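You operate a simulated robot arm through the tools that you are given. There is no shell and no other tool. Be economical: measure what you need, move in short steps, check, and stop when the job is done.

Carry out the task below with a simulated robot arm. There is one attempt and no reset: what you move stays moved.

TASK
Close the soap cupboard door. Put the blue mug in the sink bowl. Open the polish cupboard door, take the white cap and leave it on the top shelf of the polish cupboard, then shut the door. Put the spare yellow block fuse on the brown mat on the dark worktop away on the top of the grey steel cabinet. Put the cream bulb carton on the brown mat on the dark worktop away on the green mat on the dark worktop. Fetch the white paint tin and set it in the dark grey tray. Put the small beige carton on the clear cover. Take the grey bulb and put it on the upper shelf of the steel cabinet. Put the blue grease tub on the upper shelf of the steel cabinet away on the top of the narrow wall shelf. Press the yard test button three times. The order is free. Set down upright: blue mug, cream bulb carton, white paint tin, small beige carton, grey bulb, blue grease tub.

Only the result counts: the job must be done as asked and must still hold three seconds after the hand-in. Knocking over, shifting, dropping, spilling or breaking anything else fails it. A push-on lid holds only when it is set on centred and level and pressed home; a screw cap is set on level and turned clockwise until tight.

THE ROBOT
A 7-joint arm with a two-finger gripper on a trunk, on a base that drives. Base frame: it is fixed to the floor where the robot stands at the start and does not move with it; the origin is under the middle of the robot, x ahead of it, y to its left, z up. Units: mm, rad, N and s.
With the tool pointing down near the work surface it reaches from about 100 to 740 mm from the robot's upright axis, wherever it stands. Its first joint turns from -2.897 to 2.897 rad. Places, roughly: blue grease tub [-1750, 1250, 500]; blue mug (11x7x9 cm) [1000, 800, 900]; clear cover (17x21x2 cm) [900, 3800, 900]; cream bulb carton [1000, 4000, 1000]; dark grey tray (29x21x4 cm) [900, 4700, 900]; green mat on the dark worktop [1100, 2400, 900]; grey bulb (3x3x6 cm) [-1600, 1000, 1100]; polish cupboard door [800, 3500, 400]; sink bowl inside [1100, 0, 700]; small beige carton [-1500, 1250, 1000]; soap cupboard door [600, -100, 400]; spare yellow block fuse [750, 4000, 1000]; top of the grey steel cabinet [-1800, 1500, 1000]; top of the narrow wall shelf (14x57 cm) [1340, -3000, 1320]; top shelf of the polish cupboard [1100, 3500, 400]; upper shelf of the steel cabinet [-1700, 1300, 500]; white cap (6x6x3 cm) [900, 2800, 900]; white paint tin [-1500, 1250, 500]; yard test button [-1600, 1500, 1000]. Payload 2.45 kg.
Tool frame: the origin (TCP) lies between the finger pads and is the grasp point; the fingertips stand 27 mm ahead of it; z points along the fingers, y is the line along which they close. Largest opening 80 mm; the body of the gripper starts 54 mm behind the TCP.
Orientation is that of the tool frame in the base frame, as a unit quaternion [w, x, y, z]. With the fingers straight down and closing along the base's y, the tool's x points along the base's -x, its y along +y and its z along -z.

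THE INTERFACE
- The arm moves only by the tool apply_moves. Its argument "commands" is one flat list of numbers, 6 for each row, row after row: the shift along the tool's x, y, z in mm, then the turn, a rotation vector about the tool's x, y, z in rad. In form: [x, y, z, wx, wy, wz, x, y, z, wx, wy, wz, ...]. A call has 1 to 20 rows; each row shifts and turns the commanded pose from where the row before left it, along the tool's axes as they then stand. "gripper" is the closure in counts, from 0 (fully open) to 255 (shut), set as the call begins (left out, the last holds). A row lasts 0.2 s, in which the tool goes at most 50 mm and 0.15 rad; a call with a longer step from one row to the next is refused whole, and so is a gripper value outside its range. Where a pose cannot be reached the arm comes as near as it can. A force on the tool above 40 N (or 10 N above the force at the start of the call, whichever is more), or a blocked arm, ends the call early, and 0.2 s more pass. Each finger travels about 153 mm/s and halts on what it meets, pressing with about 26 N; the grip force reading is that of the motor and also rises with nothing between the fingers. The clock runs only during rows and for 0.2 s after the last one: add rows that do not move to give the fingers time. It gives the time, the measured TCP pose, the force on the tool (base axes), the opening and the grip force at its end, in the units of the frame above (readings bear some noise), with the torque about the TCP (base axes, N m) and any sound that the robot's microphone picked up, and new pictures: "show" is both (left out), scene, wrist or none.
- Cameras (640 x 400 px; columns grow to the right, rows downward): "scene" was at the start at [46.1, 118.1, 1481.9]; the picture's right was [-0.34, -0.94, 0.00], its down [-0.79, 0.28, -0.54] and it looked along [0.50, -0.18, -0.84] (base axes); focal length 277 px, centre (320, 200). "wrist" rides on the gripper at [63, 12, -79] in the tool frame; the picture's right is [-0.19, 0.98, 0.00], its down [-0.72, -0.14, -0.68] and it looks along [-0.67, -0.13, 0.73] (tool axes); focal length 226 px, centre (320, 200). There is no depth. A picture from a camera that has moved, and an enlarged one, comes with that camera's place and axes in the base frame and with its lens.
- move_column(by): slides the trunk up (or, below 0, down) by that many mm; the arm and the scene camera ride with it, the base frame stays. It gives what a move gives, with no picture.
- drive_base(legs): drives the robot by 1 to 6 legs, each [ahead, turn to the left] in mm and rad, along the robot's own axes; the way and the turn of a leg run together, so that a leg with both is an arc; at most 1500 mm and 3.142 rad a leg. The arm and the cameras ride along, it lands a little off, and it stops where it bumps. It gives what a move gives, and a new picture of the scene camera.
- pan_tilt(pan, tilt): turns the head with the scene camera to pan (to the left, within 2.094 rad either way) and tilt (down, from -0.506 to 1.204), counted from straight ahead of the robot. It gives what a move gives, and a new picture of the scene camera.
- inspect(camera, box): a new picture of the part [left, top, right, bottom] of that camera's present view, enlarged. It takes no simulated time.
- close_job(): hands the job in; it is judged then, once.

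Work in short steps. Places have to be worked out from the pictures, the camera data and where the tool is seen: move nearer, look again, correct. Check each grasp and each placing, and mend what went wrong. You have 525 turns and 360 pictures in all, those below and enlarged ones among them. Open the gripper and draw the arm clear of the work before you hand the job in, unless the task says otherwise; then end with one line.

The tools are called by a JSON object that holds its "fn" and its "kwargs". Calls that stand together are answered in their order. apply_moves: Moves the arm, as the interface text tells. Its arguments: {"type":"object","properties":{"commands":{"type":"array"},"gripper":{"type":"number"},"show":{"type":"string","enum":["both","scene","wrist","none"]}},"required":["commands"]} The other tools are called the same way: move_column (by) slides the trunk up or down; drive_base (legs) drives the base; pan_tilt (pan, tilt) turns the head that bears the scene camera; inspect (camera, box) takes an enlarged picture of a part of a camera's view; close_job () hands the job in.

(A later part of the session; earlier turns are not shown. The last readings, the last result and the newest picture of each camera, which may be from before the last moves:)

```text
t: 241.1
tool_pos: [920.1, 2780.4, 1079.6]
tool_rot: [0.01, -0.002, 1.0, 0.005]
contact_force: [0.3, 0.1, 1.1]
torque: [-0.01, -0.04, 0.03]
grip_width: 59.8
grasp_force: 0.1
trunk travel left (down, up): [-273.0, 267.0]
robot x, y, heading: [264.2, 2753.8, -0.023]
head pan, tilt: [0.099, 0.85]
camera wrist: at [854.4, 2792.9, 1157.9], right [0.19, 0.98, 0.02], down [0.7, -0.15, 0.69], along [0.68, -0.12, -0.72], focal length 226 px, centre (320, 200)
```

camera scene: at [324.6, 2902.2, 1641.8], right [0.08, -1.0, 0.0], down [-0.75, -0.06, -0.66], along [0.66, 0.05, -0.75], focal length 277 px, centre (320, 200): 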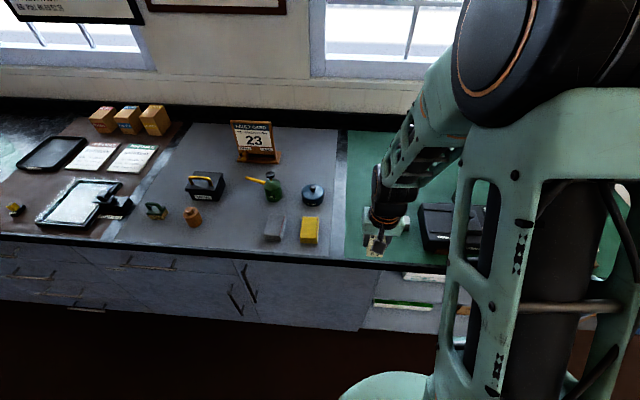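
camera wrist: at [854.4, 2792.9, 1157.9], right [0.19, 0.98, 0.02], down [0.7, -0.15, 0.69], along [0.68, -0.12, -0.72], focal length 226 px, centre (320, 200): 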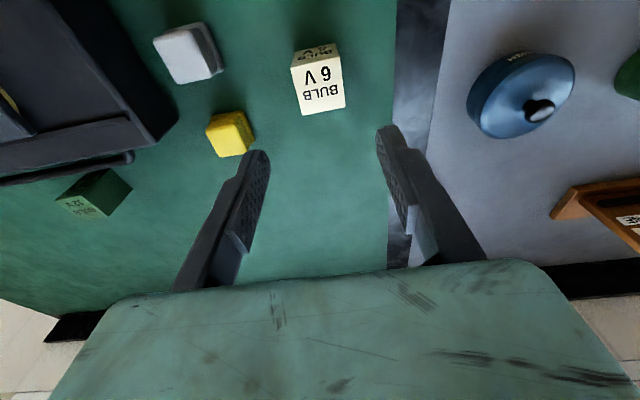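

The carton stands on the green mat. I retract and drive back to the brown mat for the yellow block fuse.

{"fn": "apply_moves", "kwargs": {"commands": [42, 0, 0, 0, 0, 0, 42, 0, 0, 0, 0, 0, 42, 0, 0, 0, 0, 0, 42, 0, 0, 0, 0, 0, 42, 0, 0, 0, 0, 0], "gripper": 0, "show": "none"}}

{"fn": "drive_base", "kwargs": {"legs": [[0, 1.585], [1225, 0], [0, -1.57]]}}

```text
t: 242.3
tool_pos: [711.6, 2782.0, 1074.2]
tool_rot: [0.012, -0.002, 1.0, 0.006]
contact_force: [0.4, 0.8, 0.1]
torque: [-0.01, 0.02, 0.02]
grip_width: 80.0
grasp_force: 0.1
trunk travel left (down, up): [-273.0, 267.0]
robot x, y, heading: [263.9, 2753.4, -0.022]
head pan, tilt: [0.099, 0.85]
```

```text
t: 256.4
tool_pos: [726.5, 3987.6, 1073.8]
tool_rot: [0.011, 0.009, 1.0, 0.006]
contact_force: [-0.2, -0.5, -0.2]
torque: [-0.01, 0.01, -0.01]
grip_width: 80.0
grasp_force: 0.1
trunk travel left (down, up): [-273.0, 267.0]
robot x, y, heading: [277.8, 3969.3, -0.049]
head pan, tilt: [0.099, 0.85]
camera scene: at [342.7, 4117.9, 1641.8], right [0.05, -1.0, 0.0], down [-0.75, -0.04, -0.66], along [0.66, 0.04, -0.75], focal length 277 px, centre (320, 200)
```

scene: 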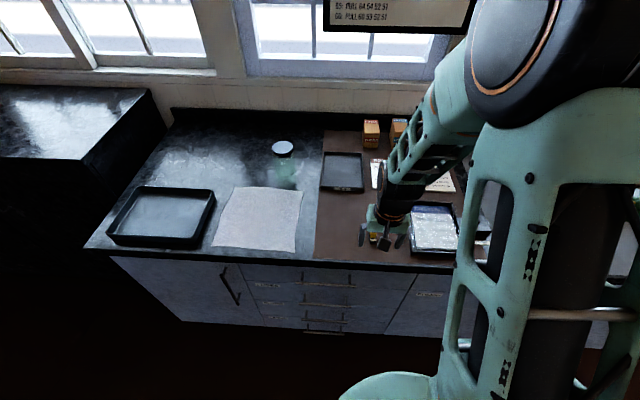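

I move above the fuse (about (844,3975)) and look closely.

{"fn": "apply_moves", "kwargs": {"commands": [-33, -3, 5, 0, 0, 0, -33, -3, 5, 0, 0, 0, -33, -3, 5, 0, 0, 0], "show": "wrist"}}

{"fn": "inspect", "kwargs": {"camera": "wrist", "box": [240, 50, 400, 150]}}

```text
t: 257.2
tool_pos: [827.9, 3977.4, 1061.2]
tool_rot: [0.01, 0.009, 1.0, 0.006]
contact_force: [0.0, -0.3, -0.1]
torque: [-0.01, -0.01, 0.05]
grip_width: 80.0
grasp_force: 0.0
trunk travel left (down, up): [-273.0, 267.0]
robot x, y, heading: [276.0, 3970.7, -0.042]
head pan, tilt: [0.099, 0.85]
camera wrist: at [761.8, 3988.9, 1138.7], right [0.21, 0.98, 0.02], down [0.7, -0.16, 0.69], along [0.68, -0.14, -0.72], focal length 226 px, centre (320, 200)
```

wrist: 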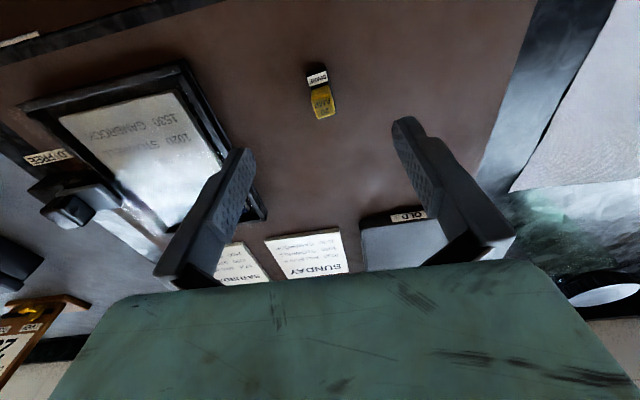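

```text
4.00 times, centred on (320, 100) of wrist
camera zoom: at [761.8, 3988.9, 1138.7], right [0.21, 0.98, 0.02], down [0.7, -0.16, 0.69], along [0.68, -0.14, -0.72], focal length 904 px, centre (320, 600)
```

zoom: 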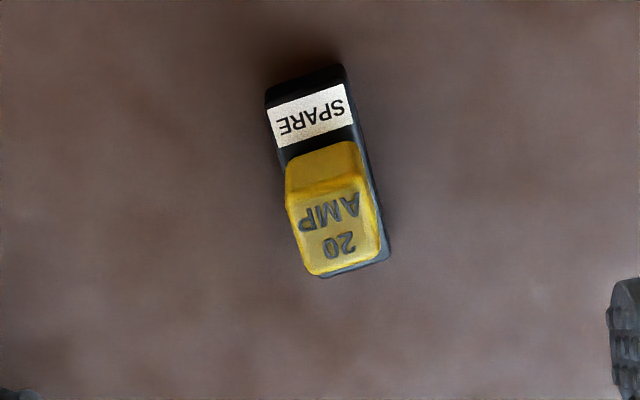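

The fuse's long side runs along x, centre about (842,3977). I descend to z≈935 and grip across it.

{"fn": "apply_moves", "kwargs": {"commands": [-14, 0, 40, 0, 0, 0, 0, 0, 45, 0, 0, 0, 0, 0, 30, 0, 0, 0, 0, 0, 8, 0, 0, 0, 0, 0, 0, 0, 0, 0], "gripper": 80, "show": "wrist"}}

```text
t: 258.4
tool_pos: [843.6, 3976.2, 938.8]
tool_rot: [0.011, 0.01, 1.0, 0.006]
contact_force: [-0.4, 0.8, -0.3]
torque: [0.02, 0.03, -0.02]
grip_width: 55.0
grasp_force: 0.0
trunk travel left (down, up): [-273.0, 267.0]
robot x, y, heading: [277.7, 3973.7, -0.046]
head pan, tilt: [0.099, 0.85]
camera wrist: at [777.7, 3990.0, 1016.1], right [0.21, 0.98, 0.02], down [0.7, -0.16, 0.7], along [0.68, -0.14, -0.72], focal length 226 px, centre (320, 200)
```

wrist: 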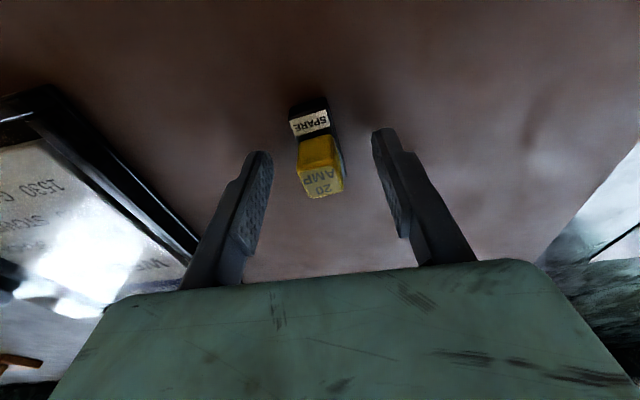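

Well centred. Lower 4 mm, close and lift.

{"fn": "apply_moves", "kwargs": {"commands": [0, 0, 4, 0, 0, 0, 0, 0, 0, 0, 0, 0], "show": "none"}}

{"fn": "apply_moves", "kwargs": {"commands": [0, 0, 0, 0, 0, 0, 0, 0, 0, 0, 0, 0, 0, 0, 0, 0, 0, 0, 0, 0, -40, 0, 0, 0, 0, 0, -45, 0, 0, 0, 0, 0, -45, 0, 0, 0], "gripper": 255, "show": "wrist"}}

```text
t: 259.0
tool_pos: [843.3, 3977.1, 932.2]
tool_rot: [0.01, 0.01, 1.0, 0.006]
contact_force: [0.5, -0.4, 1.0]
torque: [-0.01, 0.01, -0.02]
grip_width: 54.9
grasp_force: 0.1
trunk travel left (down, up): [-273.0, 267.0]
robot x, y, heading: [277.0, 3972.9, -0.042]
head pan, tilt: [0.099, 0.85]
```

```text
t: 260.4
tool_pos: [840.2, 3978.0, 1065.6]
tool_rot: [0.011, 0.01, 1.0, 0.007]
contact_force: [0.0, -0.3, -0.3]
torque: [0.01, -0.01, 0.0]
grip_width: 19.0
grasp_force: 25.8
trunk travel left (down, up): [-273.0, 267.0]
robot x, y, heading: [279.1, 3975.0, -0.043]
head pan, tilt: [0.099, 0.85]
camera wrist: at [774.5, 3990.6, 1142.9], right [0.21, 0.98, 0.02], down [0.7, -0.16, 0.69], along [0.68, -0.14, -0.72], focal length 226 px, centre (320, 200)
```

wrist: 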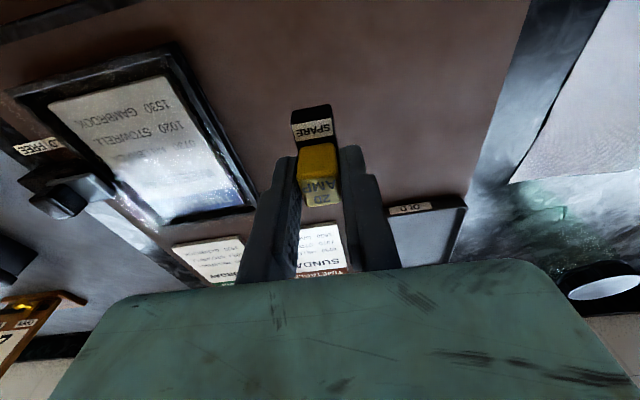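

The fuse is held (19 mm). I retract and drive down the aisle to face the steel cabinet from about (−350,1300).

{"fn": "apply_moves", "kwargs": {"commands": [40, 0, -5, 0, 0, 0, 40, 0, -5, 0, 0, 0, 40, 0, -5, 0, 0, 0], "show": "none"}}

{"fn": "drive_base", "kwargs": {"legs": [[0, -1.632], [1345, 0], [1345, 0], [0, -1.467], [350, 0]]}}

{"fn": "pan_tilt", "kwargs": {"pan": 0.1, "tilt": 0.6}}

```text
t: 261.2
tool_pos: [717.9, 3980.0, 1073.5]
tool_rot: [0.01, 0.01, 1.0, 0.006]
contact_force: [-0.7, -0.5, -0.3]
torque: [0.0, -0.01, 0.01]
grip_width: 18.9
grasp_force: 26.5
trunk travel left (down, up): [-273.0, 267.0]
robot x, y, heading: [275.1, 3971.2, -0.045]
head pan, tilt: [0.099, 0.85]
```

```text
t: 283.8
tool_pos: [-692.0, 1252.6, 1073.3]
tool_rot: [0.006, 1.0, 0.021, -0.012]
contact_force: [-0.3, -0.4, -0.8]
torque: [0.04, 0.0, -0.02]
grip_width: 18.9
grasp_force: 26.3
trunk travel left (down, up): [-273.0, 267.0]
robot x, y, heading: [-251.8, 1287.7, -3.121]
head pan, tilt: [0.099, 0.85]
camera scene: at [-307.1, 1141.4, 1641.7], right [-0.12, 0.99, 0.0], down [0.75, 0.09, -0.66], along [-0.66, -0.08, -0.75], focal length 277 px, centre (320, 200)
```

scene: 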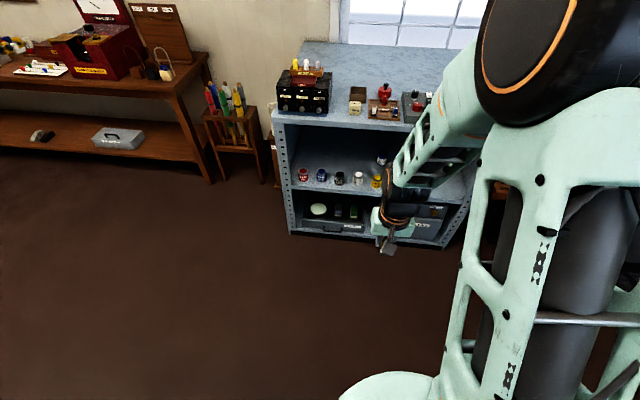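

```text
t: 284.5
tool_pos: [-691.9, 1253.0, 1073.1]
tool_rot: [0.006, 1.0, 0.022, -0.01]
contact_force: [0.2, 0.5, -1.3]
torque: [0.03, -0.03, 0.05]
grip_width: 18.8
grasp_force: 25.8
trunk travel left (down, up): [-273.0, 267.0]
robot x, y, heading: [-251.0, 1287.9, -3.122]
head pan, tilt: [0.099, 0.6]
camera scene: at [-316.9, 1140.3, 1662.6], right [-0.12, 0.99, 0.0], down [0.56, 0.07, -0.82], along [-0.82, -0.1, -0.57], focal length 277 px, centre (320, 200)
```

scene: 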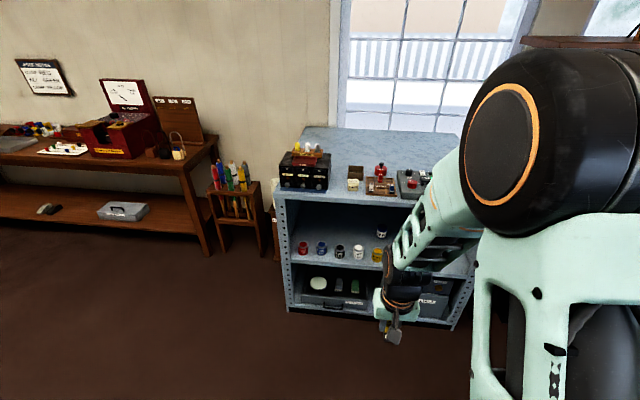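

{"fn": "inspect", "kwargs": {"camera": "scene", "box": [270, 120, 470, 245]}}

{"fn": "inspect", "kwargs": {"camera": "scene", "box": [270, 210, 470, 335]}}

```text
3.20 times, centred on (370, 182) of scene
camera zoom: at [-316.9, 1140.3, 1662.6], right [-0.12, 0.99, 0.0], down [0.56, 0.07, -0.82], along [-0.82, -0.1, -0.57], focal length 887 px, centre (160, 256)
```

zoom: 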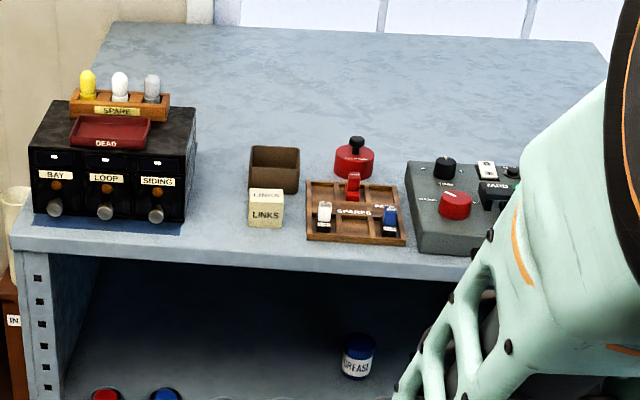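

```text
3.20 times, centred on (370, 272) of scene
camera zoom: at [-316.9, 1140.3, 1662.6], right [-0.12, 0.99, 0.0], down [0.56, 0.07, -0.82], along [-0.82, -0.1, -0.57], focal length 887 px, centre (160, -32)
```

zoom: 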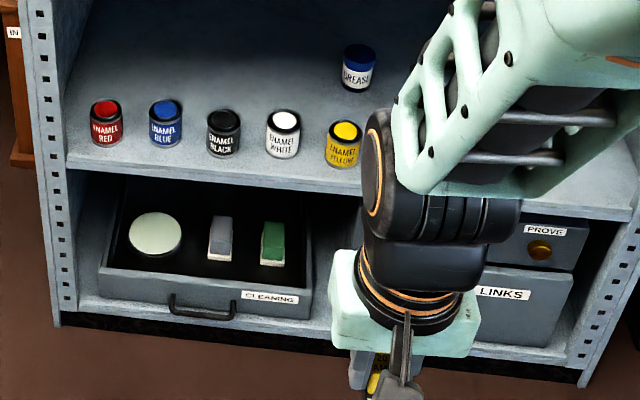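

I see all items: bulbs on the SPARE rack, LINKS carton, the grey test box, ENAMEL WHITE tin, and GREASE tub. I drive 480 mm nearer and look again to fix positions.

{"fn": "drive_base", "kwargs": {"legs": [[480, 0]]}}

{"fn": "pan_tilt", "kwargs": {"pan": 0.0, "tilt": 0.8}}

{"fn": "apply_moves", "kwargs": {"commands": [0, 0, 0, 0, 0, 0], "show": "wrist"}}

```text
t: 287.4
tool_pos: [-1174.6, 1246.6, 1072.8]
tool_rot: [0.005, 1.0, 0.018, -0.011]
contact_force: [-0.4, -0.1, -1.5]
torque: [0.02, 0.02, -0.01]
grip_width: 18.7
grasp_force: 26.2
trunk travel left (down, up): [-273.0, 267.0]
robot x, y, heading: [-737.0, 1281.1, -3.126]
head pan, tilt: [0.099, 0.6]
camera scene: at [-799.6, 1132.6, 1662.6], right [-0.11, 0.99, 0.0], down [0.56, 0.06, -0.82], along [-0.82, -0.09, -0.57], focal length 277 px, centre (320, 200)
```

scene: 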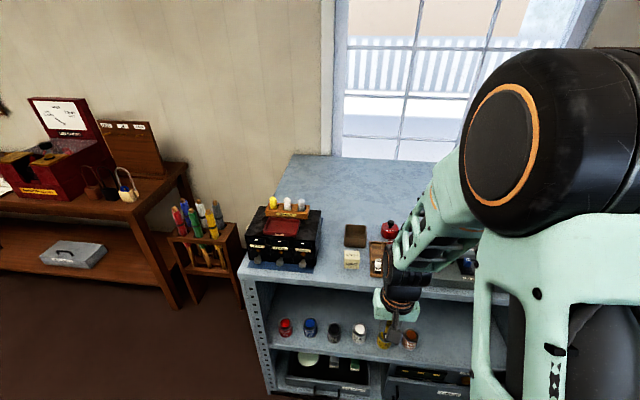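

```text
t: 288.1
tool_pos: [-1173.6, 1248.5, 1073.3]
tool_rot: [0.006, 1.0, 0.019, -0.01]
contact_force: [0.5, -0.2, 0.0]
torque: [0.01, -0.01, -0.03]
grip_width: 18.8
grasp_force: 26.4
trunk travel left (down, up): [-273.0, 267.0]
robot x, y, heading: [-735.1, 1280.1, -3.129]
head pan, tilt: [0.0, 0.799]
camera scene: at [-791.9, 1141.4, 1645.8], right [-0.01, 1.0, 0.0], down [0.72, 0.01, -0.7], along [-0.7, -0.01, -0.72], focal length 277 px, centre (320, 200)
```

scene: 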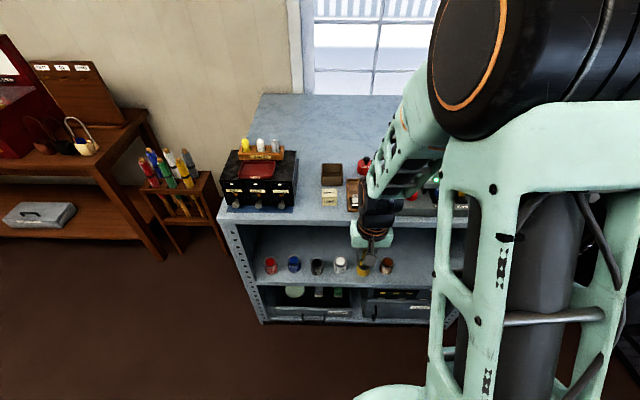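

```text
t: 288.5
tool_pos: [-1172.9, 1247.6, 1073.4]
tool_rot: [0.006, 1.0, 0.018, -0.01]
contact_force: [0.3, 0.6, -1.1]
torque: [-0.04, 0.0, 0.01]
grip_width: 18.8
grasp_force: 26.2
trunk travel left (down, up): [-273.0, 267.0]
robot x, y, heading: [-732.1, 1280.3, -3.13]
head pan, tilt: [0.0, 0.799]
camera wrist: at [-1108.8, 1237.8, 1151.4], right [-0.16, -0.99, 0.02], down [-0.71, 0.12, 0.69], along [-0.69, 0.1, -0.72], focal length 226 px, centre (320, 200)
```

wrist: 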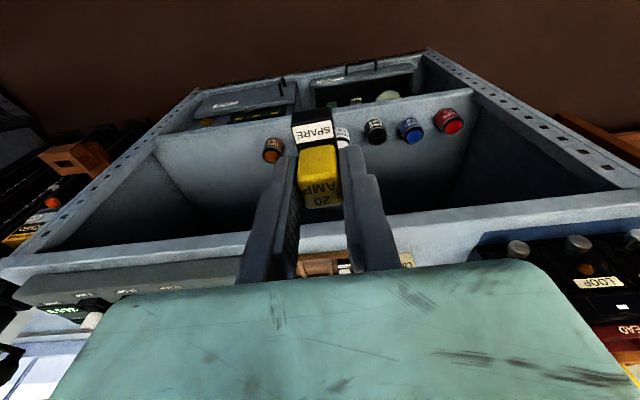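

Cabinet top is near z≈940 with its front edge near x≈−1405. I raise the trunk 100 mm and drive 240 mm nearer, then extend the arm toward the free area behind the LINKS box.

{"fn": "move_column", "kwargs": {"by": 100}}

{"fn": "drive_base", "kwargs": {"legs": [[240, 0]]}}

{"fn": "apply_moves", "kwargs": {"commands": [-40, 0, 0, 0, 0, 0, -40, 0, 0, 0, 0, 0, -40, 0, 0, 0, 0, 0], "show": "both"}}

```text
t: 289.9
tool_pos: [-1174.4, 1246.5, 1173.8]
tool_rot: [0.006, 1.0, 0.018, -0.011]
contact_force: [-0.5, -1.0, -1.4]
torque: [-0.02, 0.03, 0.01]
grip_width: 18.6
grasp_force: 26.2
trunk travel left (down, up): [-373.0, 167.0]
robot x, y, heading: [-733.4, 1284.6, -3.127]
head pan, tilt: [0.0, 0.799]
```

```text
t: 291.6
tool_pos: [-1417.1, 1241.7, 1173.5]
tool_rot: [0.007, 1.0, 0.02, -0.01]
contact_force: [-0.7, 0.2, -1.2]
torque: [0.02, -0.01, 0.0]
grip_width: 18.9
grasp_force: 26.1
trunk travel left (down, up): [-373.0, 167.0]
robot x, y, heading: [-975.5, 1276.4, -3.123]
head pan, tilt: [0.0, 0.799]
camera scene: at [-1036.4, 1137.3, 1745.7], right [-0.02, 1.0, 0.0], down [0.72, 0.01, -0.7], along [-0.7, -0.01, -0.72], focal length 277 px, centre (320, 200)
```

scene: 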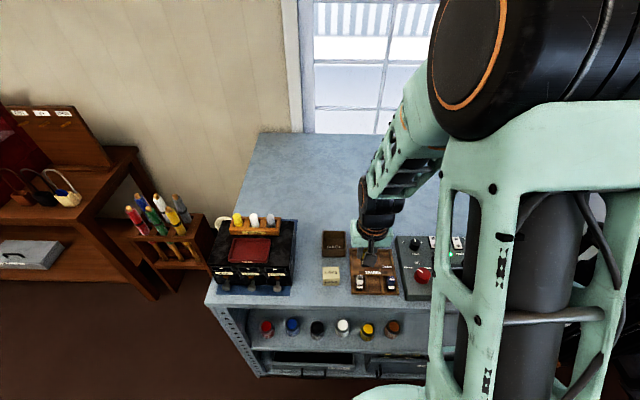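

```text
t: 292.4
tool_pos: [-1536.6, 1236.0, 1175.4]
tool_rot: [0.006, 1.0, 0.021, -0.01]
contact_force: [-0.1, -0.6, -0.1]
torque: [0.02, 0.0, 0.0]
grip_width: 18.6
grasp_force: 25.7
trunk travel left (down, up): [-373.0, 167.0]
robot x, y, heading: [-976.9, 1278.7, -3.13]
head pan, tilt: [0.0, 0.799]
camera scene: at [-1036.5, 1137.2, 1745.6], right [-0.02, 1.0, 0.0], down [0.72, 0.01, -0.7], along [-0.7, -0.01, -0.72], focal length 277 px, centre (320, 200)
camera wrist: at [-1471.7, 1227.0, 1252.6], right [-0.15, -0.99, 0.02], down [-0.71, 0.12, 0.69], along [-0.69, 0.1, -0.72], focal length 226 px, centre (320, 200)
```

scene: 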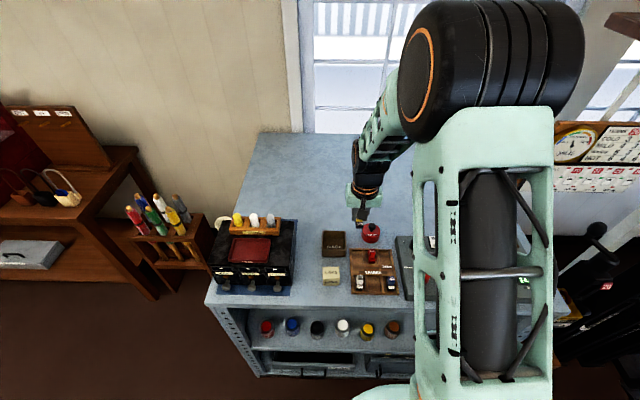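
wrist: 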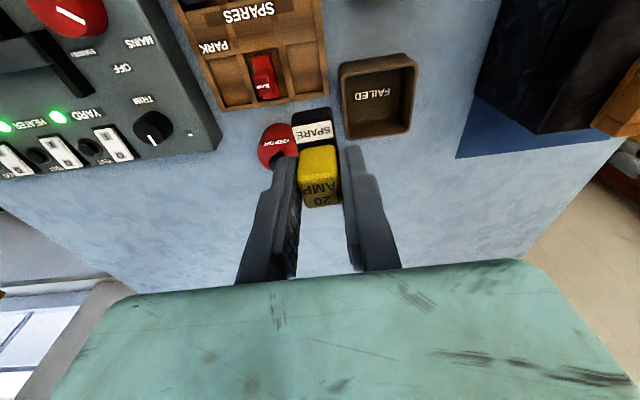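

The area behind the FAILED tray is free. I go to about (−1700,1205) and lower partway.

{"fn": "apply_moves", "kwargs": {"commands": [-41, 6, 0, 0, 0, 0, -41, 6, 0, 0, 0, 0, -41, 6, 0, 0, 0, 0, -41, 6, 0, 0, 0, 0, 0, 0, 45, 0, 0, 0, 0, 0, 45, 0, 0, 0, 0, 0, 45, 0, 0, 0], "show": "wrist"}}

```text
t: 294.0
tool_pos: [-1704.3, 1204.3, 1043.6]
tool_rot: [0.006, 1.0, 0.02, -0.01]
contact_force: [0.7, -0.2, -0.6]
torque: [-0.02, -0.04, 0.02]
grip_width: 19.0
grasp_force: 26.2
trunk travel left (down, up): [-373.0, 167.0]
robot x, y, heading: [-975.8, 1275.5, -3.125]
head pan, tilt: [0.0, 0.799]
camera wrist: at [-1640.7, 1194.0, 1122.5], right [-0.15, -0.99, 0.02], down [-0.71, 0.12, 0.69], along [-0.69, 0.1, -0.72], focal length 226 px, centre (320, 200)
```

wrist: 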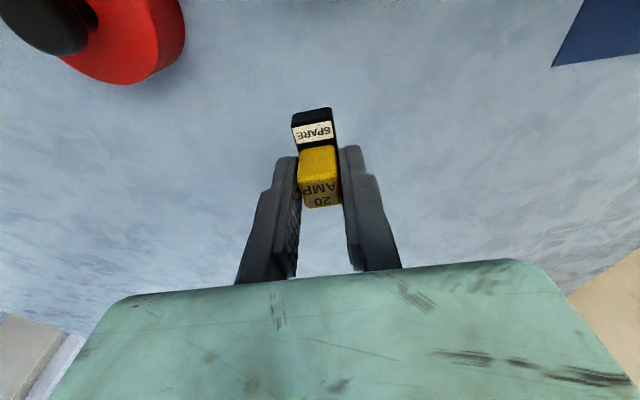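

Clear beneath. I lower toward expected contact at TCP z≈967.

{"fn": "apply_moves", "kwargs": {"commands": [0, 0, 40, 0, 0, 0, 0, 0, 20, 0, 0, 0, 0, 0, 4, 0, 0, 0, 0, 0, 4, 0, 0, 0, 0, 0, 3, 0, 0, 0], "show": "none"}}

{"fn": "apply_moves", "kwargs": {"commands": [0, 0, 2, 0, 0, 0, 0, 0, 2, 0, 0, 0, 0, 0, 2, 0, 0, 0], "show": "wrist"}}

```text
t: 295.2
tool_pos: [-1705.4, 1203.8, 977.7]
tool_rot: [0.007, 1.0, 0.02, -0.015]
contact_force: [-5.6, 0.5, 31.8]
torque: [0.04, 0.18, -0.02]
grip_width: 19.4
grasp_force: 26.3
trunk travel left (down, up): [-373.0, 167.0]
robot x, y, heading: [-976.0, 1273.5, -3.122]
head pan, tilt: [0.0, 0.799]
```

```text
t: 296.0
tool_pos: [-1703.9, 1204.9, 970.7]
tool_rot: [0.006, 1.0, 0.02, -0.013]
contact_force: [-7.0, 0.3, 33.9]
torque: [0.21, 0.01, 0.03]
grip_width: 18.9
grasp_force: 25.5
trunk travel left (down, up): [-373.0, 167.0]
robot x, y, heading: [-978.1, 1280.9, -3.131]
head pan, tilt: [0.0, 0.799]
camera wrist: at [-1638.5, 1194.8, 1048.3], right [-0.15, -0.99, 0.02], down [-0.71, 0.12, 0.7], along [-0.69, 0.09, -0.72], focal length 226 px, centre (320, 200)
```

wrist: 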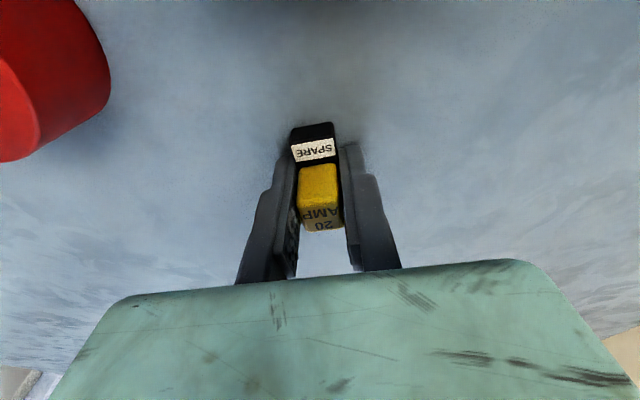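

It is down on the surface. I release and lift away.

{"fn": "apply_moves", "kwargs": {"commands": [0, 0, 0, 0, 0, 0, 0, 0, 0, 0, 0, 0, 0, 0, -20, 0, 0, 0, 0, 0, -45, 0, 0, 0, 0, 0, -45, 0, 0, 0, 0, 0, -45, 0, 0, 0], "gripper": 100, "show": "wrist"}}

```text
t: 297.4
tool_pos: [-1699.7, 1204.8, 1119.6]
tool_rot: [0.006, 1.0, 0.02, -0.01]
contact_force: [0.3, 0.5, -0.3]
torque: [0.03, -0.03, -0.04]
grip_width: 48.6
grasp_force: 0.1
trunk travel left (down, up): [-373.0, 167.0]
robot x, y, heading: [-978.7, 1280.2, -3.123]
head pan, tilt: [0.0, 0.799]
camera wrist: at [-1635.0, 1195.7, 1198.9], right [-0.15, -0.99, 0.02], down [-0.71, 0.12, 0.69], along [-0.69, 0.1, -0.72], focal length 226 px, centre (320, 200)
```

wrist: 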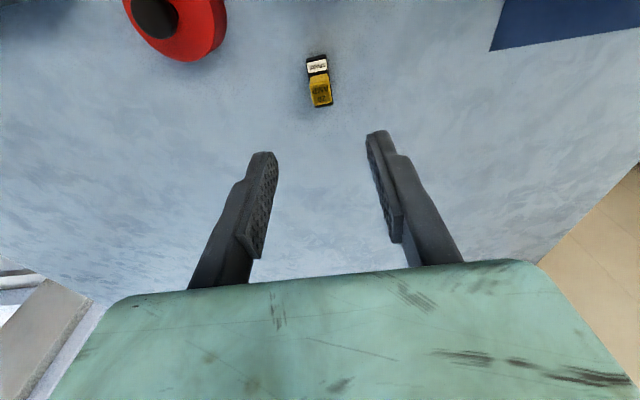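

The fuse sits on the cabinet top. Now I move over the grey test box to read its buttons.

{"fn": "apply_moves", "kwargs": {"commands": [0, 0, -40, 0, 0, 0, 0, 0, -40, 0, 0, 0, 31, -30, 0, 0, 0, 0, 31, -30, 0, 0, 0, 0, 31, -30, 0, 0, 0, 0, 31, -30, 0, 0, 0, 0, 31, -30, 0, 0, 0, 0, 31, -30, 0, 0, 0, 0], "gripper": 255, "show": "wrist"}}

{"fn": "inspect", "kwargs": {"camera": "wrist", "box": [160, 0, 480, 200]}}

```text
t: 299.2
tool_pos: [-1521.7, 1396.8, 1194.9]
tool_rot: [0.006, 1.0, 0.02, -0.01]
contact_force: [-0.1, 0.3, -1.3]
torque: [-0.02, 0.01, 0.04]
grip_width: 0.0
grasp_force: 26.1
trunk travel left (down, up): [-373.0, 167.0]
robot x, y, heading: [-977.7, 1279.3, -3.129]
head pan, tilt: [0.0, 0.799]
camera wrist: at [-1456.5, 1387.1, 1273.9], right [-0.15, -0.99, 0.02], down [-0.71, 0.12, 0.69], along [-0.69, 0.09, -0.72], focal length 226 px, centre (320, 200)
```

wrist: 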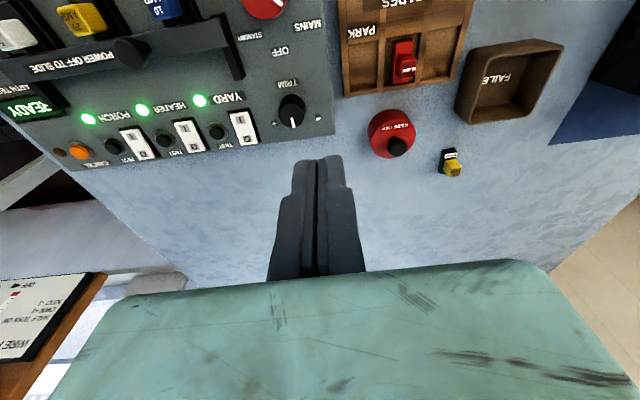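

```text
2.00 times, centred on (320, 100) of wrist
camera zoom: at [-1456.5, 1387.1, 1273.9], right [-0.15, -0.99, 0.02], down [-0.71, 0.12, 0.69], along [-0.69, 0.09, -0.72], focal length 452 px, centre (320, 400)
```

zoom: 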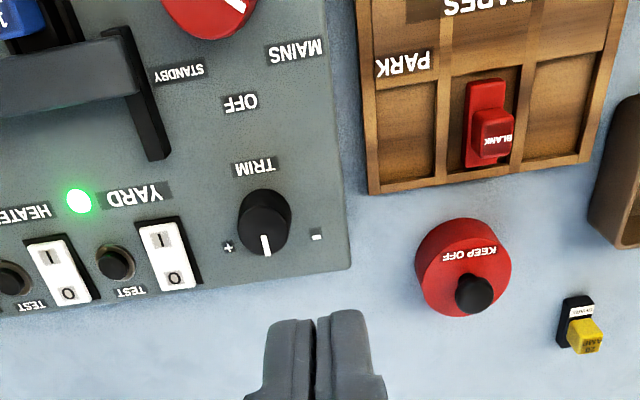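

The YARD group has a black TEST button beside its rocker, near (−1572,1530). I move above it and look again.

{"fn": "apply_moves", "kwargs": {"commands": [-10, -33, 0, 0, 0, 0, -10, -33, 0, 0, 0, 0, -10, -33, 0, 0, 0, 0, -10, -33, 40, 0, 0, 0, 0, 0, 40, 0, 0, 0], "show": "wrist"}}

{"fn": "inspect", "kwargs": {"camera": "wrist", "box": [200, 40, 440, 190]}}

```text
refused: row 4 steps farther than a row can; nothing moved
```

```text
2.67 times, centred on (320, 115) of wrist
camera zoom: at [-1456.5, 1387.1, 1273.9], right [-0.15, -0.99, 0.02], down [-0.71, 0.12, 0.69], along [-0.69, 0.09, -0.72], focal length 603 px, centre (320, 427)
```

zoom: 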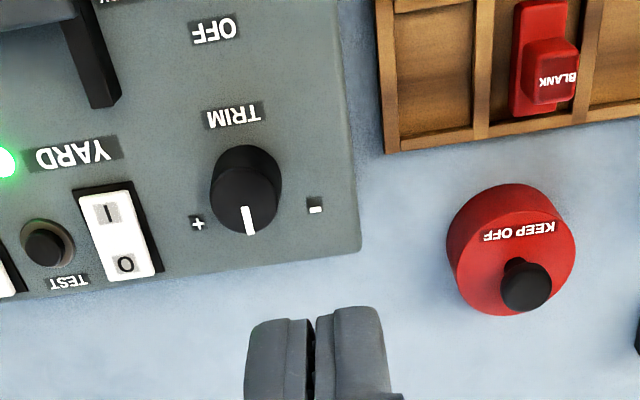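

One row was too long; I resend the move with shorter rows.

{"fn": "apply_moves", "kwargs": {"commands": [-10, -33, 0, 0, 0, 0, -10, -33, 0, 0, 0, 0, -10, -33, 0, 0, 0, 0, -10, -33, 0, 0, 0, 0, 0, 0, 40, 0, 0, 0, 0, 0, 40, 0, 0, 0], "show": "none"}}

{"fn": "inspect", "kwargs": {"camera": "wrist", "box": [200, 40, 440, 190]}}

```text
t: 300.6
tool_pos: [-1566.4, 1523.3, 1116.5]
tool_rot: [0.006, 1.0, 0.02, -0.01]
contact_force: [-0.5, 0.6, -0.3]
torque: [0.01, 0.05, 0.0]
grip_width: 0.0
grasp_force: 25.5
trunk travel left (down, up): [-373.0, 167.0]
robot x, y, heading: [-974.6, 1278.4, -3.127]
head pan, tilt: [0.0, 0.799]
```

```text
2.67 times, centred on (320, 115) of wrist
camera zoom: at [-1502.1, 1515.0, 1194.4], right [-0.15, -0.99, 0.02], down [-0.71, 0.12, 0.69], along [-0.69, 0.09, -0.72], focal length 603 px, centre (320, 427)
```

zoom: 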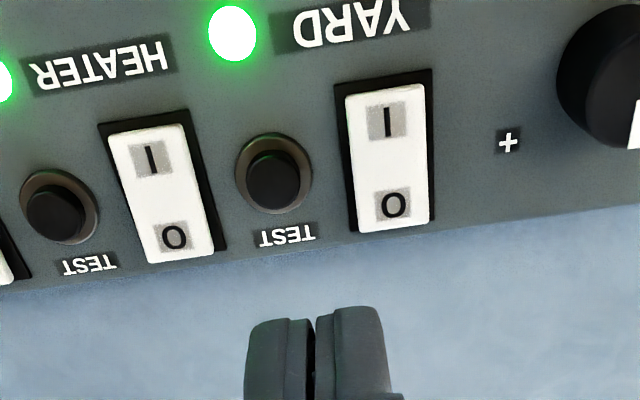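

Triangulation puts the YARD TEST button at (−1579,1538,≈990). I move over it and lower to about 8 mm above.

{"fn": "apply_moves", "kwargs": {"commands": [-11, -17, 0, 0, 0, 0, 0, 0, 45, 0, 0, 0, 0, 0, 40, 0, 0, 0, 0, 0, 0, 0, 0, 0], "show": "wrist"}}

{"fn": "inspect", "kwargs": {"camera": "wrist", "box": [200, 60, 440, 210]}}

```text
t: 301.6
tool_pos: [-1579.1, 1536.4, 1029.9]
tool_rot: [0.006, 1.0, 0.02, -0.011]
contact_force: [-0.6, 0.5, -0.2]
torque: [0.0, -0.01, 0.02]
grip_width: 0.1
grasp_force: 26.2
trunk travel left (down, up): [-373.0, 167.0]
robot x, y, heading: [-976.9, 1271.7, -3.126]
head pan, tilt: [0.0, 0.799]
camera wrist: at [-1515.3, 1527.4, 1109.1], right [-0.15, -0.99, 0.02], down [-0.71, 0.12, 0.7], along [-0.69, 0.1, -0.72], focal length 226 px, centre (320, 200)
```

wrist: 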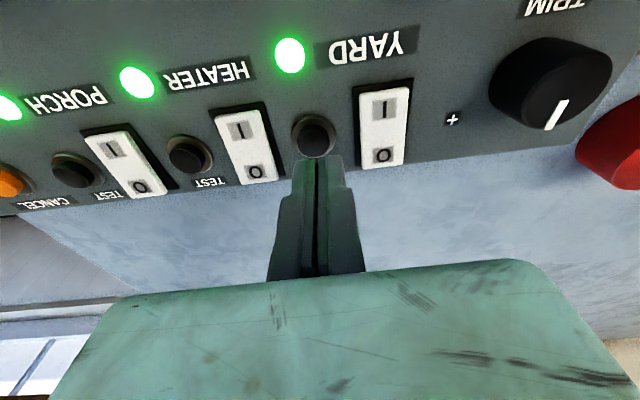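

```text
2.67 times, centred on (320, 135) of wrist
camera zoom: at [-1515.3, 1527.4, 1109.1], right [-0.15, -0.99, 0.02], down [-0.71, 0.12, 0.7], along [-0.69, 0.1, -0.72], focal length 603 px, centre (320, 373)
```

zoom: 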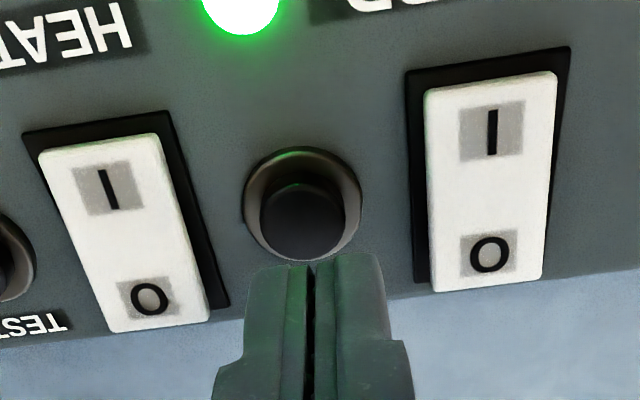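

I correct 3 mm and press down in small steps, watching force and sound.

{"fn": "apply_moves", "kwargs": {"commands": [-3, -3.5, 4, 0, 0, 0, 0, 0, 3, 0, 0, 0, 0, 0, 2, 0, 0, 0, 0, 0, 2, 0, 0, 0, 0, 0, 2, 0, 0, 0], "show": "none"}}

{"fn": "inspect", "kwargs": {"camera": "wrist", "box": [200, 60, 440, 210]}}

```text
t: 302.8
tool_pos: [-1584.5, 1541.8, 1016.7]
tool_rot: [0.006, 1.0, 0.02, -0.01]
contact_force: [0.7, -1.2, 0.5]
torque: [-0.01, 0.0, -0.01]
grip_width: 0.0
grasp_force: 25.9
trunk travel left (down, up): [-373.0, 167.0]
robot x, y, heading: [-980.5, 1276.3, -3.123]
head pan, tilt: [0.0, 0.799]
```

```text
2.67 times, centred on (320, 135) of wrist
camera zoom: at [-1519.4, 1532.6, 1095.5], right [-0.15, -0.99, 0.02], down [-0.71, 0.12, 0.69], along [-0.69, 0.1, -0.72], focal length 603 px, centre (320, 373)
```

zoom: 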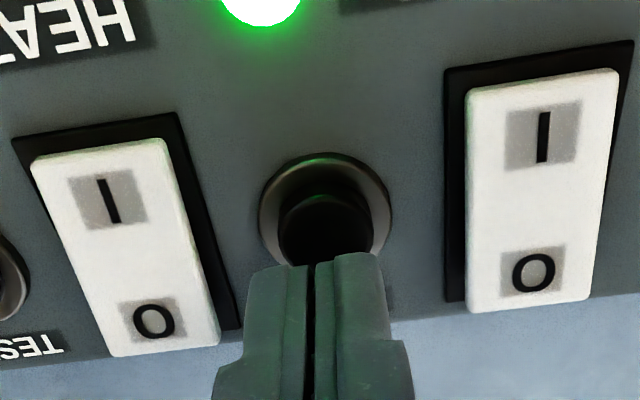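

The tip is just over the button cap. I press on.

{"fn": "apply_moves", "kwargs": {"commands": [0, 1, 2, 0, 0, 0, 0, 0, 2, 0, 0, 0, 0, 0, 2, 0, 0, 0, 0, 0, 1.5, 0, 0, 0], "show": "none"}}

```text
t: 303.8
tool_pos: [-1583.7, 1541.8, 1010.9]
tool_rot: [0.006, 1.0, 0.02, -0.01]
contact_force: [0.4, 0.4, 2.7]
torque: [-0.04, 0.01, 0.01]
grip_width: 5.7
grasp_force: 29.9
trunk travel left (down, up): [-373.0, 167.0]
robot x, y, heading: [-976.3, 1277.6, -3.125]
head pan, tilt: [0.0, 0.799]
heard: click
```

A click: press one. I note the fingers got slightly spread, so I lift 10 mm and check.

{"fn": "apply_moves", "kwargs": {"commands": [0, 0, -5, 0, 0, 0, 0, 0, -6, 0, 0, 0, 0, 0, 0, 0, 0, 0], "show": "none"}}

{"fn": "inspect", "kwargs": {"camera": "wrist", "box": [200, 60, 440, 210]}}

```text
t: 304.6
tool_pos: [-1584.1, 1541.5, 1020.0]
tool_rot: [0.006, 1.0, 0.02, -0.01]
contact_force: [0.0, 0.3, 0.2]
torque: [-0.03, 0.02, -0.01]
grip_width: 0.0
grasp_force: 30.0
trunk travel left (down, up): [-373.0, 167.0]
robot x, y, heading: [-979.4, 1274.3, -3.121]
head pan, tilt: [0.0, 0.799]
```

```text
2.67 times, centred on (320, 135) of wrist
camera zoom: at [-1519.7, 1531.9, 1099.0], right [-0.15, -0.99, 0.02], down [-0.71, 0.12, 0.69], along [-0.69, 0.1, -0.72], focal length 603 px, centre (320, 373)
```

zoom: 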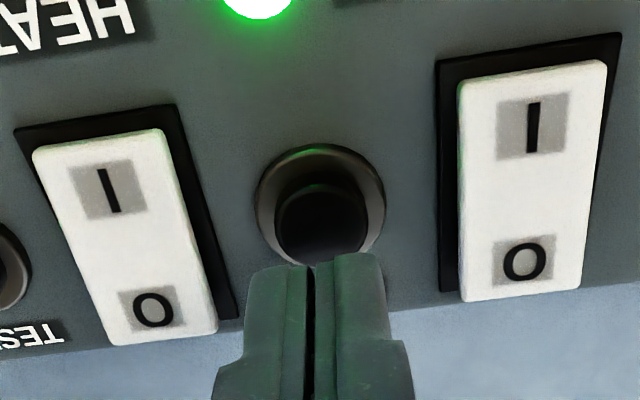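

I correct by about 3 mm and 2 mm and press a second time.

{"fn": "apply_moves", "kwargs": {"commands": [3.5, 2, 0, 0, 0, 0, 0, 0, 3, 0, 0, 0, 0, 0, 3, 0, 0, 0, 0, 0, 2, 0, 0, 0, 0, 0, 1, 0, 0, 0], "show": "none"}}

```text
t: 305.8
tool_pos: [-1581.7, 1538.1, 1012.0]
tool_rot: [0.006, 1.0, 0.021, -0.01]
contact_force: [0.1, 0.1, 1.8]
torque: [0.04, -0.03, 0.02]
grip_width: 5.8
grasp_force: 30.1
trunk travel left (down, up): [-373.0, 167.0]
robot x, y, heading: [-975.7, 1274.9, -3.123]
head pan, tilt: [0.0, 0.799]
```

No click yet; 1 mm steps down.

{"fn": "apply_moves", "kwargs": {"commands": [0, 0, 1, 0, 0, 0, 0, 0, 0, 0, 0, 0], "show": "none"}}

```text
t: 306.4
tool_pos: [-1580.1, 1537.7, 1011.3]
tool_rot: [0.006, 1.0, 0.02, -0.011]
contact_force: [-0.5, -0.1, 2.8]
torque: [0.04, 0.0, 0.04]
grip_width: 6.3
grasp_force: 30.2
trunk travel left (down, up): [-373.0, 167.0]
robot x, y, heading: [-977.8, 1277.4, -3.127]
head pan, tilt: [0.0, 0.799]
heard: click
```

Second click. I lift fully, and press a third time.

{"fn": "apply_moves", "kwargs": {"commands": [0, 0, -5, 0, 0, 0, 0, 0, -5, 0, 0, 0, 0, 0, 0, 0, 0, 0], "show": "none"}}

{"fn": "apply_moves", "kwargs": {"commands": [0, 0, 4, 0, 0, 0, 0, 0, 3, 0, 0, 0, 0, 0, 2, 0, 0, 0, 0, 0, 1, 0, 0, 0, 0, 0, 0.7, 0, 0, 0], "show": "none"}}

```text
t: 307.2
tool_pos: [-1581.4, 1538.2, 1021.2]
tool_rot: [0.006, 1.0, 0.02, -0.01]
contact_force: [-0.3, 0.1, 0.2]
torque: [0.01, 0.0, 0.02]
grip_width: 0.0
grasp_force: 29.4
trunk travel left (down, up): [-373.0, 167.0]
robot x, y, heading: [-980.6, 1278.7, -3.121]
head pan, tilt: [0.0, 0.799]
```

```text
t: 308.4
tool_pos: [-1581.5, 1538.0, 1010.8]
tool_rot: [0.006, 1.0, 0.02, -0.01]
contact_force: [0.0, 0.2, 1.8]
torque: [0.0, -0.02, 0.03]
grip_width: 6.1
grasp_force: 29.9
trunk travel left (down, up): [-373.0, 167.0]
robot x, y, heading: [-979.2, 1274.9, -3.122]
head pan, tilt: [0.0, 0.799]
heard: click
```

Third click. I lift well away and check the panel.

{"fn": "apply_moves", "kwargs": {"commands": [0, 0, -10, 0, 0, 0, 0, 0, -45, 0, 0, 0, 0, 0, -45, 0, 0, 0, 0, 0, -45, 0, 0, 0, 0, 0, -45, 0, 0, 0], "show": "wrist"}}

```text
t: 309.6
tool_pos: [-1577.9, 1541.7, 1200.6]
tool_rot: [0.006, 1.0, 0.02, -0.011]
contact_force: [-0.2, 0.0, 0.6]
torque: [0.03, 0.04, -0.03]
grip_width: 0.0
grasp_force: 29.5
trunk travel left (down, up): [-373.0, 167.0]
robot x, y, heading: [-977.3, 1274.2, -3.127]
head pan, tilt: [0.0, 0.799]
camera wrist: at [-1512.3, 1532.2, 1279.2], right [-0.15, -0.99, 0.02], down [-0.71, 0.12, 0.7], along [-0.69, 0.1, -0.72], focal length 226 px, centre (320, 200)
```

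wrist: 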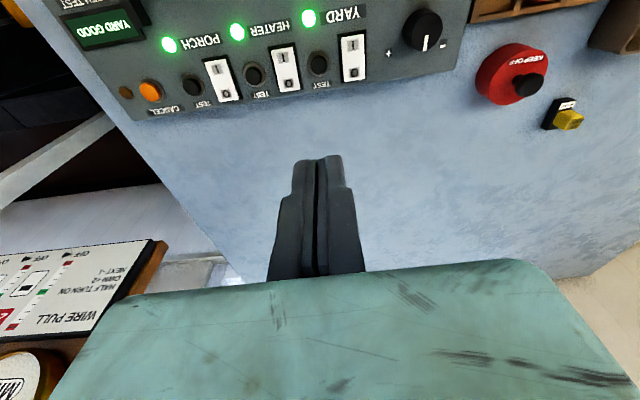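

The display reads YARD GOOD. Next the grey bulb on the SPARE rack: I move over toward (−1556,985).

{"fn": "apply_moves", "kwargs": {"commands": [0, 0, -40, 0, 0, 0, 0, 46, 0, 0, 0, 0, 0, 46, 0, 0, 0, 0, 0, 46, 0, 0, 0, 0, 0, 46, 0, 0, 0, 0, 0, 46, 0, 0, 0, 0, 0, 46, 0, 0, 0, 0, 0, 46, 0, 0, 0, 0, 0, 46, 0, 0, 0, 0, 0, 46, 0, 0, 0, 0, 0, 46, 0, 0, 0, 0, 0, 46, 0, 0, 0, 0, 0, 46, 0, 0, 0, 0], "gripper": 120, "show": "wrist"}}

{"fn": "inspect", "kwargs": {"camera": "wrist", "box": [200, 0, 440, 150]}}

```text
t: 312.4
tool_pos: [-1554.9, 986.3, 1243.9]
tool_rot: [0.006, 1.0, 0.02, -0.011]
contact_force: [-0.8, -0.4, -0.1]
torque: [0.02, -0.01, -0.02]
grip_width: 42.4
grasp_force: 0.1
trunk travel left (down, up): [-373.0, 167.0]
robot x, y, heading: [-978.3, 1276.8, -3.119]
head pan, tilt: [0.0, 0.799]
camera wrist: at [-1489.7, 977.6, 1322.4], right [-0.15, -0.99, 0.01], down [-0.71, 0.12, 0.69], along [-0.69, 0.1, -0.72], focal length 226 px, centre (320, 200)
```

wrist: 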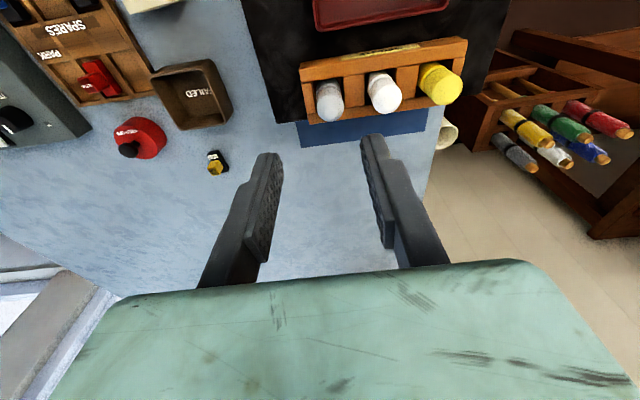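

```text
2.67 times, centred on (320, 75) of wrist
camera zoom: at [-1489.7, 977.6, 1322.4], right [-0.15, -0.99, 0.01], down [-0.71, 0.12, 0.69], along [-0.69, 0.1, -0.72], focal length 603 px, centre (320, 533)
```

zoom: 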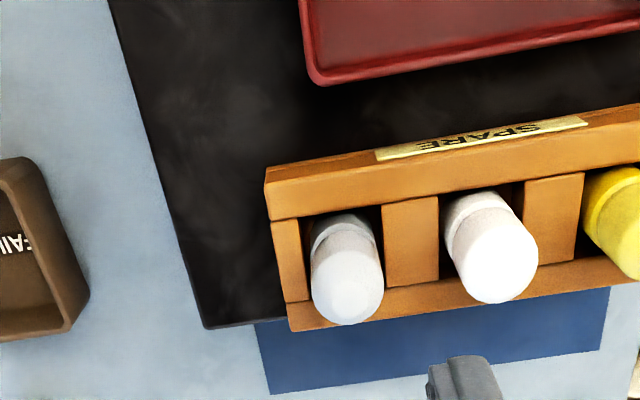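

Grey bulb is near (−1571,979), top around z≈1130. I come closer above it and look again.

{"fn": "apply_moves", "kwargs": {"commands": [-14, 8, 25, 0, 0, 0, 0, 0, 40, 0, 0, 0, 0, 0, 0, 0, 0, 0], "show": "wrist"}}

{"fn": "inspect", "kwargs": {"camera": "wrist", "box": [200, 30, 440, 180]}}

```text
t: 313.2
tool_pos: [-1570.0, 977.9, 1178.3]
tool_rot: [0.006, 1.0, 0.02, -0.01]
contact_force: [-0.7, -0.2, 0.2]
torque: [0.0, 0.01, 0.01]
grip_width: 42.2
grasp_force: 0.1
trunk travel left (down, up): [-373.0, 167.0]
robot x, y, heading: [-975.4, 1278.3, -3.123]
head pan, tilt: [0.0, 0.799]
camera wrist: at [-1505.0, 969.6, 1257.2], right [-0.15, -0.99, 0.02], down [-0.71, 0.12, 0.69], along [-0.69, 0.09, -0.72], focal length 226 px, centre (320, 200)
```

wrist: 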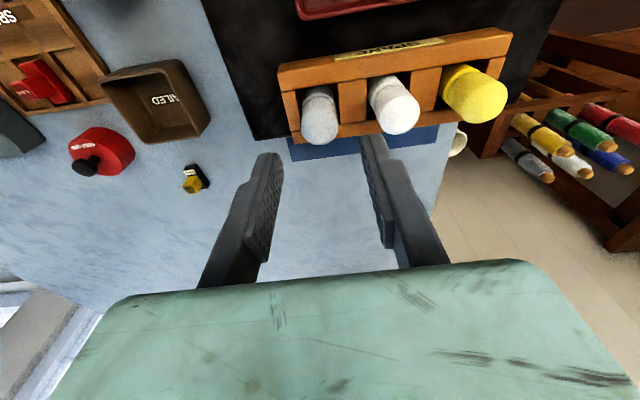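

```text
2.67 times, centred on (320, 105) of wrist
camera zoom: at [-1505.0, 969.6, 1257.2], right [-0.15, -0.99, 0.02], down [-0.71, 0.12, 0.69], along [-0.69, 0.09, -0.72], focal length 603 px, centre (320, 453)
```

zoom: 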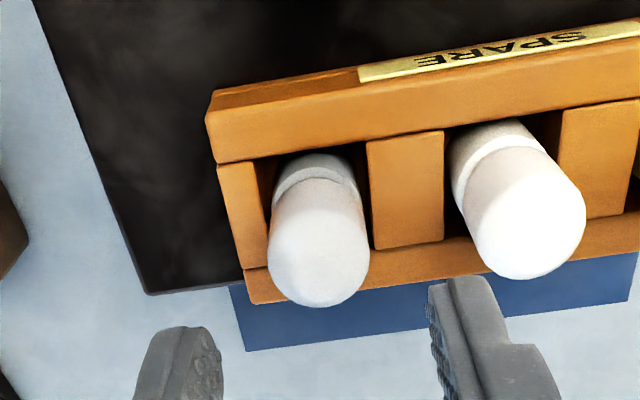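

The bulb stands ≈34 mm proud of the rack (rack top ≈1094). I lower to TCP z≈1126 with the fingers on both sides.

{"fn": "apply_moves", "kwargs": {"commands": [0, -2, 20, 0, 0, 0, 0, 0, 20, 0, 0, 0, 0, 0, 12, 0, 0, 0, 0, 0, 0, 0, 0, 0], "show": "wrist"}}

```text
t: 314.2
tool_pos: [-1569.8, 980.9, 1128.4]
tool_rot: [0.006, 1.0, 0.02, -0.01]
contact_force: [-0.2, -0.5, -0.7]
torque: [0.02, -0.02, 0.0]
grip_width: 42.3
grasp_force: 0.3
trunk travel left (down, up): [-373.0, 167.0]
robot x, y, heading: [-977.5, 1275.7, -3.126]
head pan, tilt: [0.0, 0.799]
camera wrist: at [-1505.7, 971.7, 1206.4], right [-0.15, -0.99, 0.02], down [-0.71, 0.12, 0.69], along [-0.69, 0.1, -0.72], focal length 226 px, centre (320, 200)
```

wrist: 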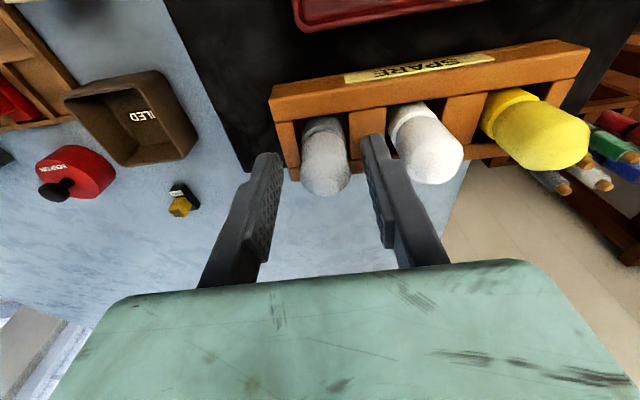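

Bulb is between the fingers. I close and lift.

{"fn": "apply_moves", "kwargs": {"commands": [0, 0, 0, 0, 0, 0, 0, 0, 0, 0, 0, 0, 0, 0, 0, 0, 0, 0], "gripper": 255, "show": "none"}}

{"fn": "apply_moves", "kwargs": {"commands": [0, 0, -15, 0, 0, 0, 0, 0, -20, 0, 0, 0, 0, 0, -40, 0, 0, 0], "show": "wrist"}}

```text
t: 315.0
tool_pos: [-1570.4, 980.1, 1127.6]
tool_rot: [0.006, 1.0, 0.019, -0.01]
contact_force: [-0.6, -0.3, -0.1]
torque: [0.01, 0.0, 0.03]
grip_width: 22.9
grasp_force: 26.1
trunk travel left (down, up): [-373.0, 167.0]
robot x, y, heading: [-976.0, 1276.3, -3.122]
head pan, tilt: [0.0, 0.799]
```

```text
t: 315.8
tool_pos: [-1568.6, 981.2, 1204.9]
tool_rot: [0.006, 1.0, 0.019, -0.01]
contact_force: [0.2, 0.2, 0.6]
torque: [-0.03, 0.0, -0.05]
grip_width: 23.2
grasp_force: 26.4
trunk travel left (down, up): [-373.0, 167.0]
robot x, y, heading: [-976.2, 1279.4, -3.123]
head pan, tilt: [0.0, 0.799]
camera wrist: at [-1503.7, 973.3, 1282.6], right [-0.15, -0.99, 0.02], down [-0.71, 0.12, 0.7], along [-0.69, 0.1, -0.72], focal length 226 px, centre (320, 200)
```

wrist: 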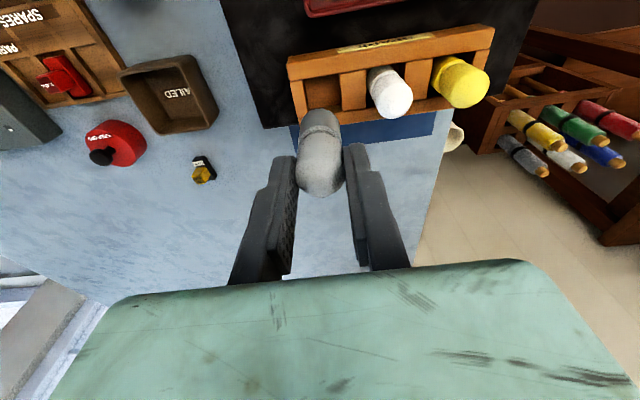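

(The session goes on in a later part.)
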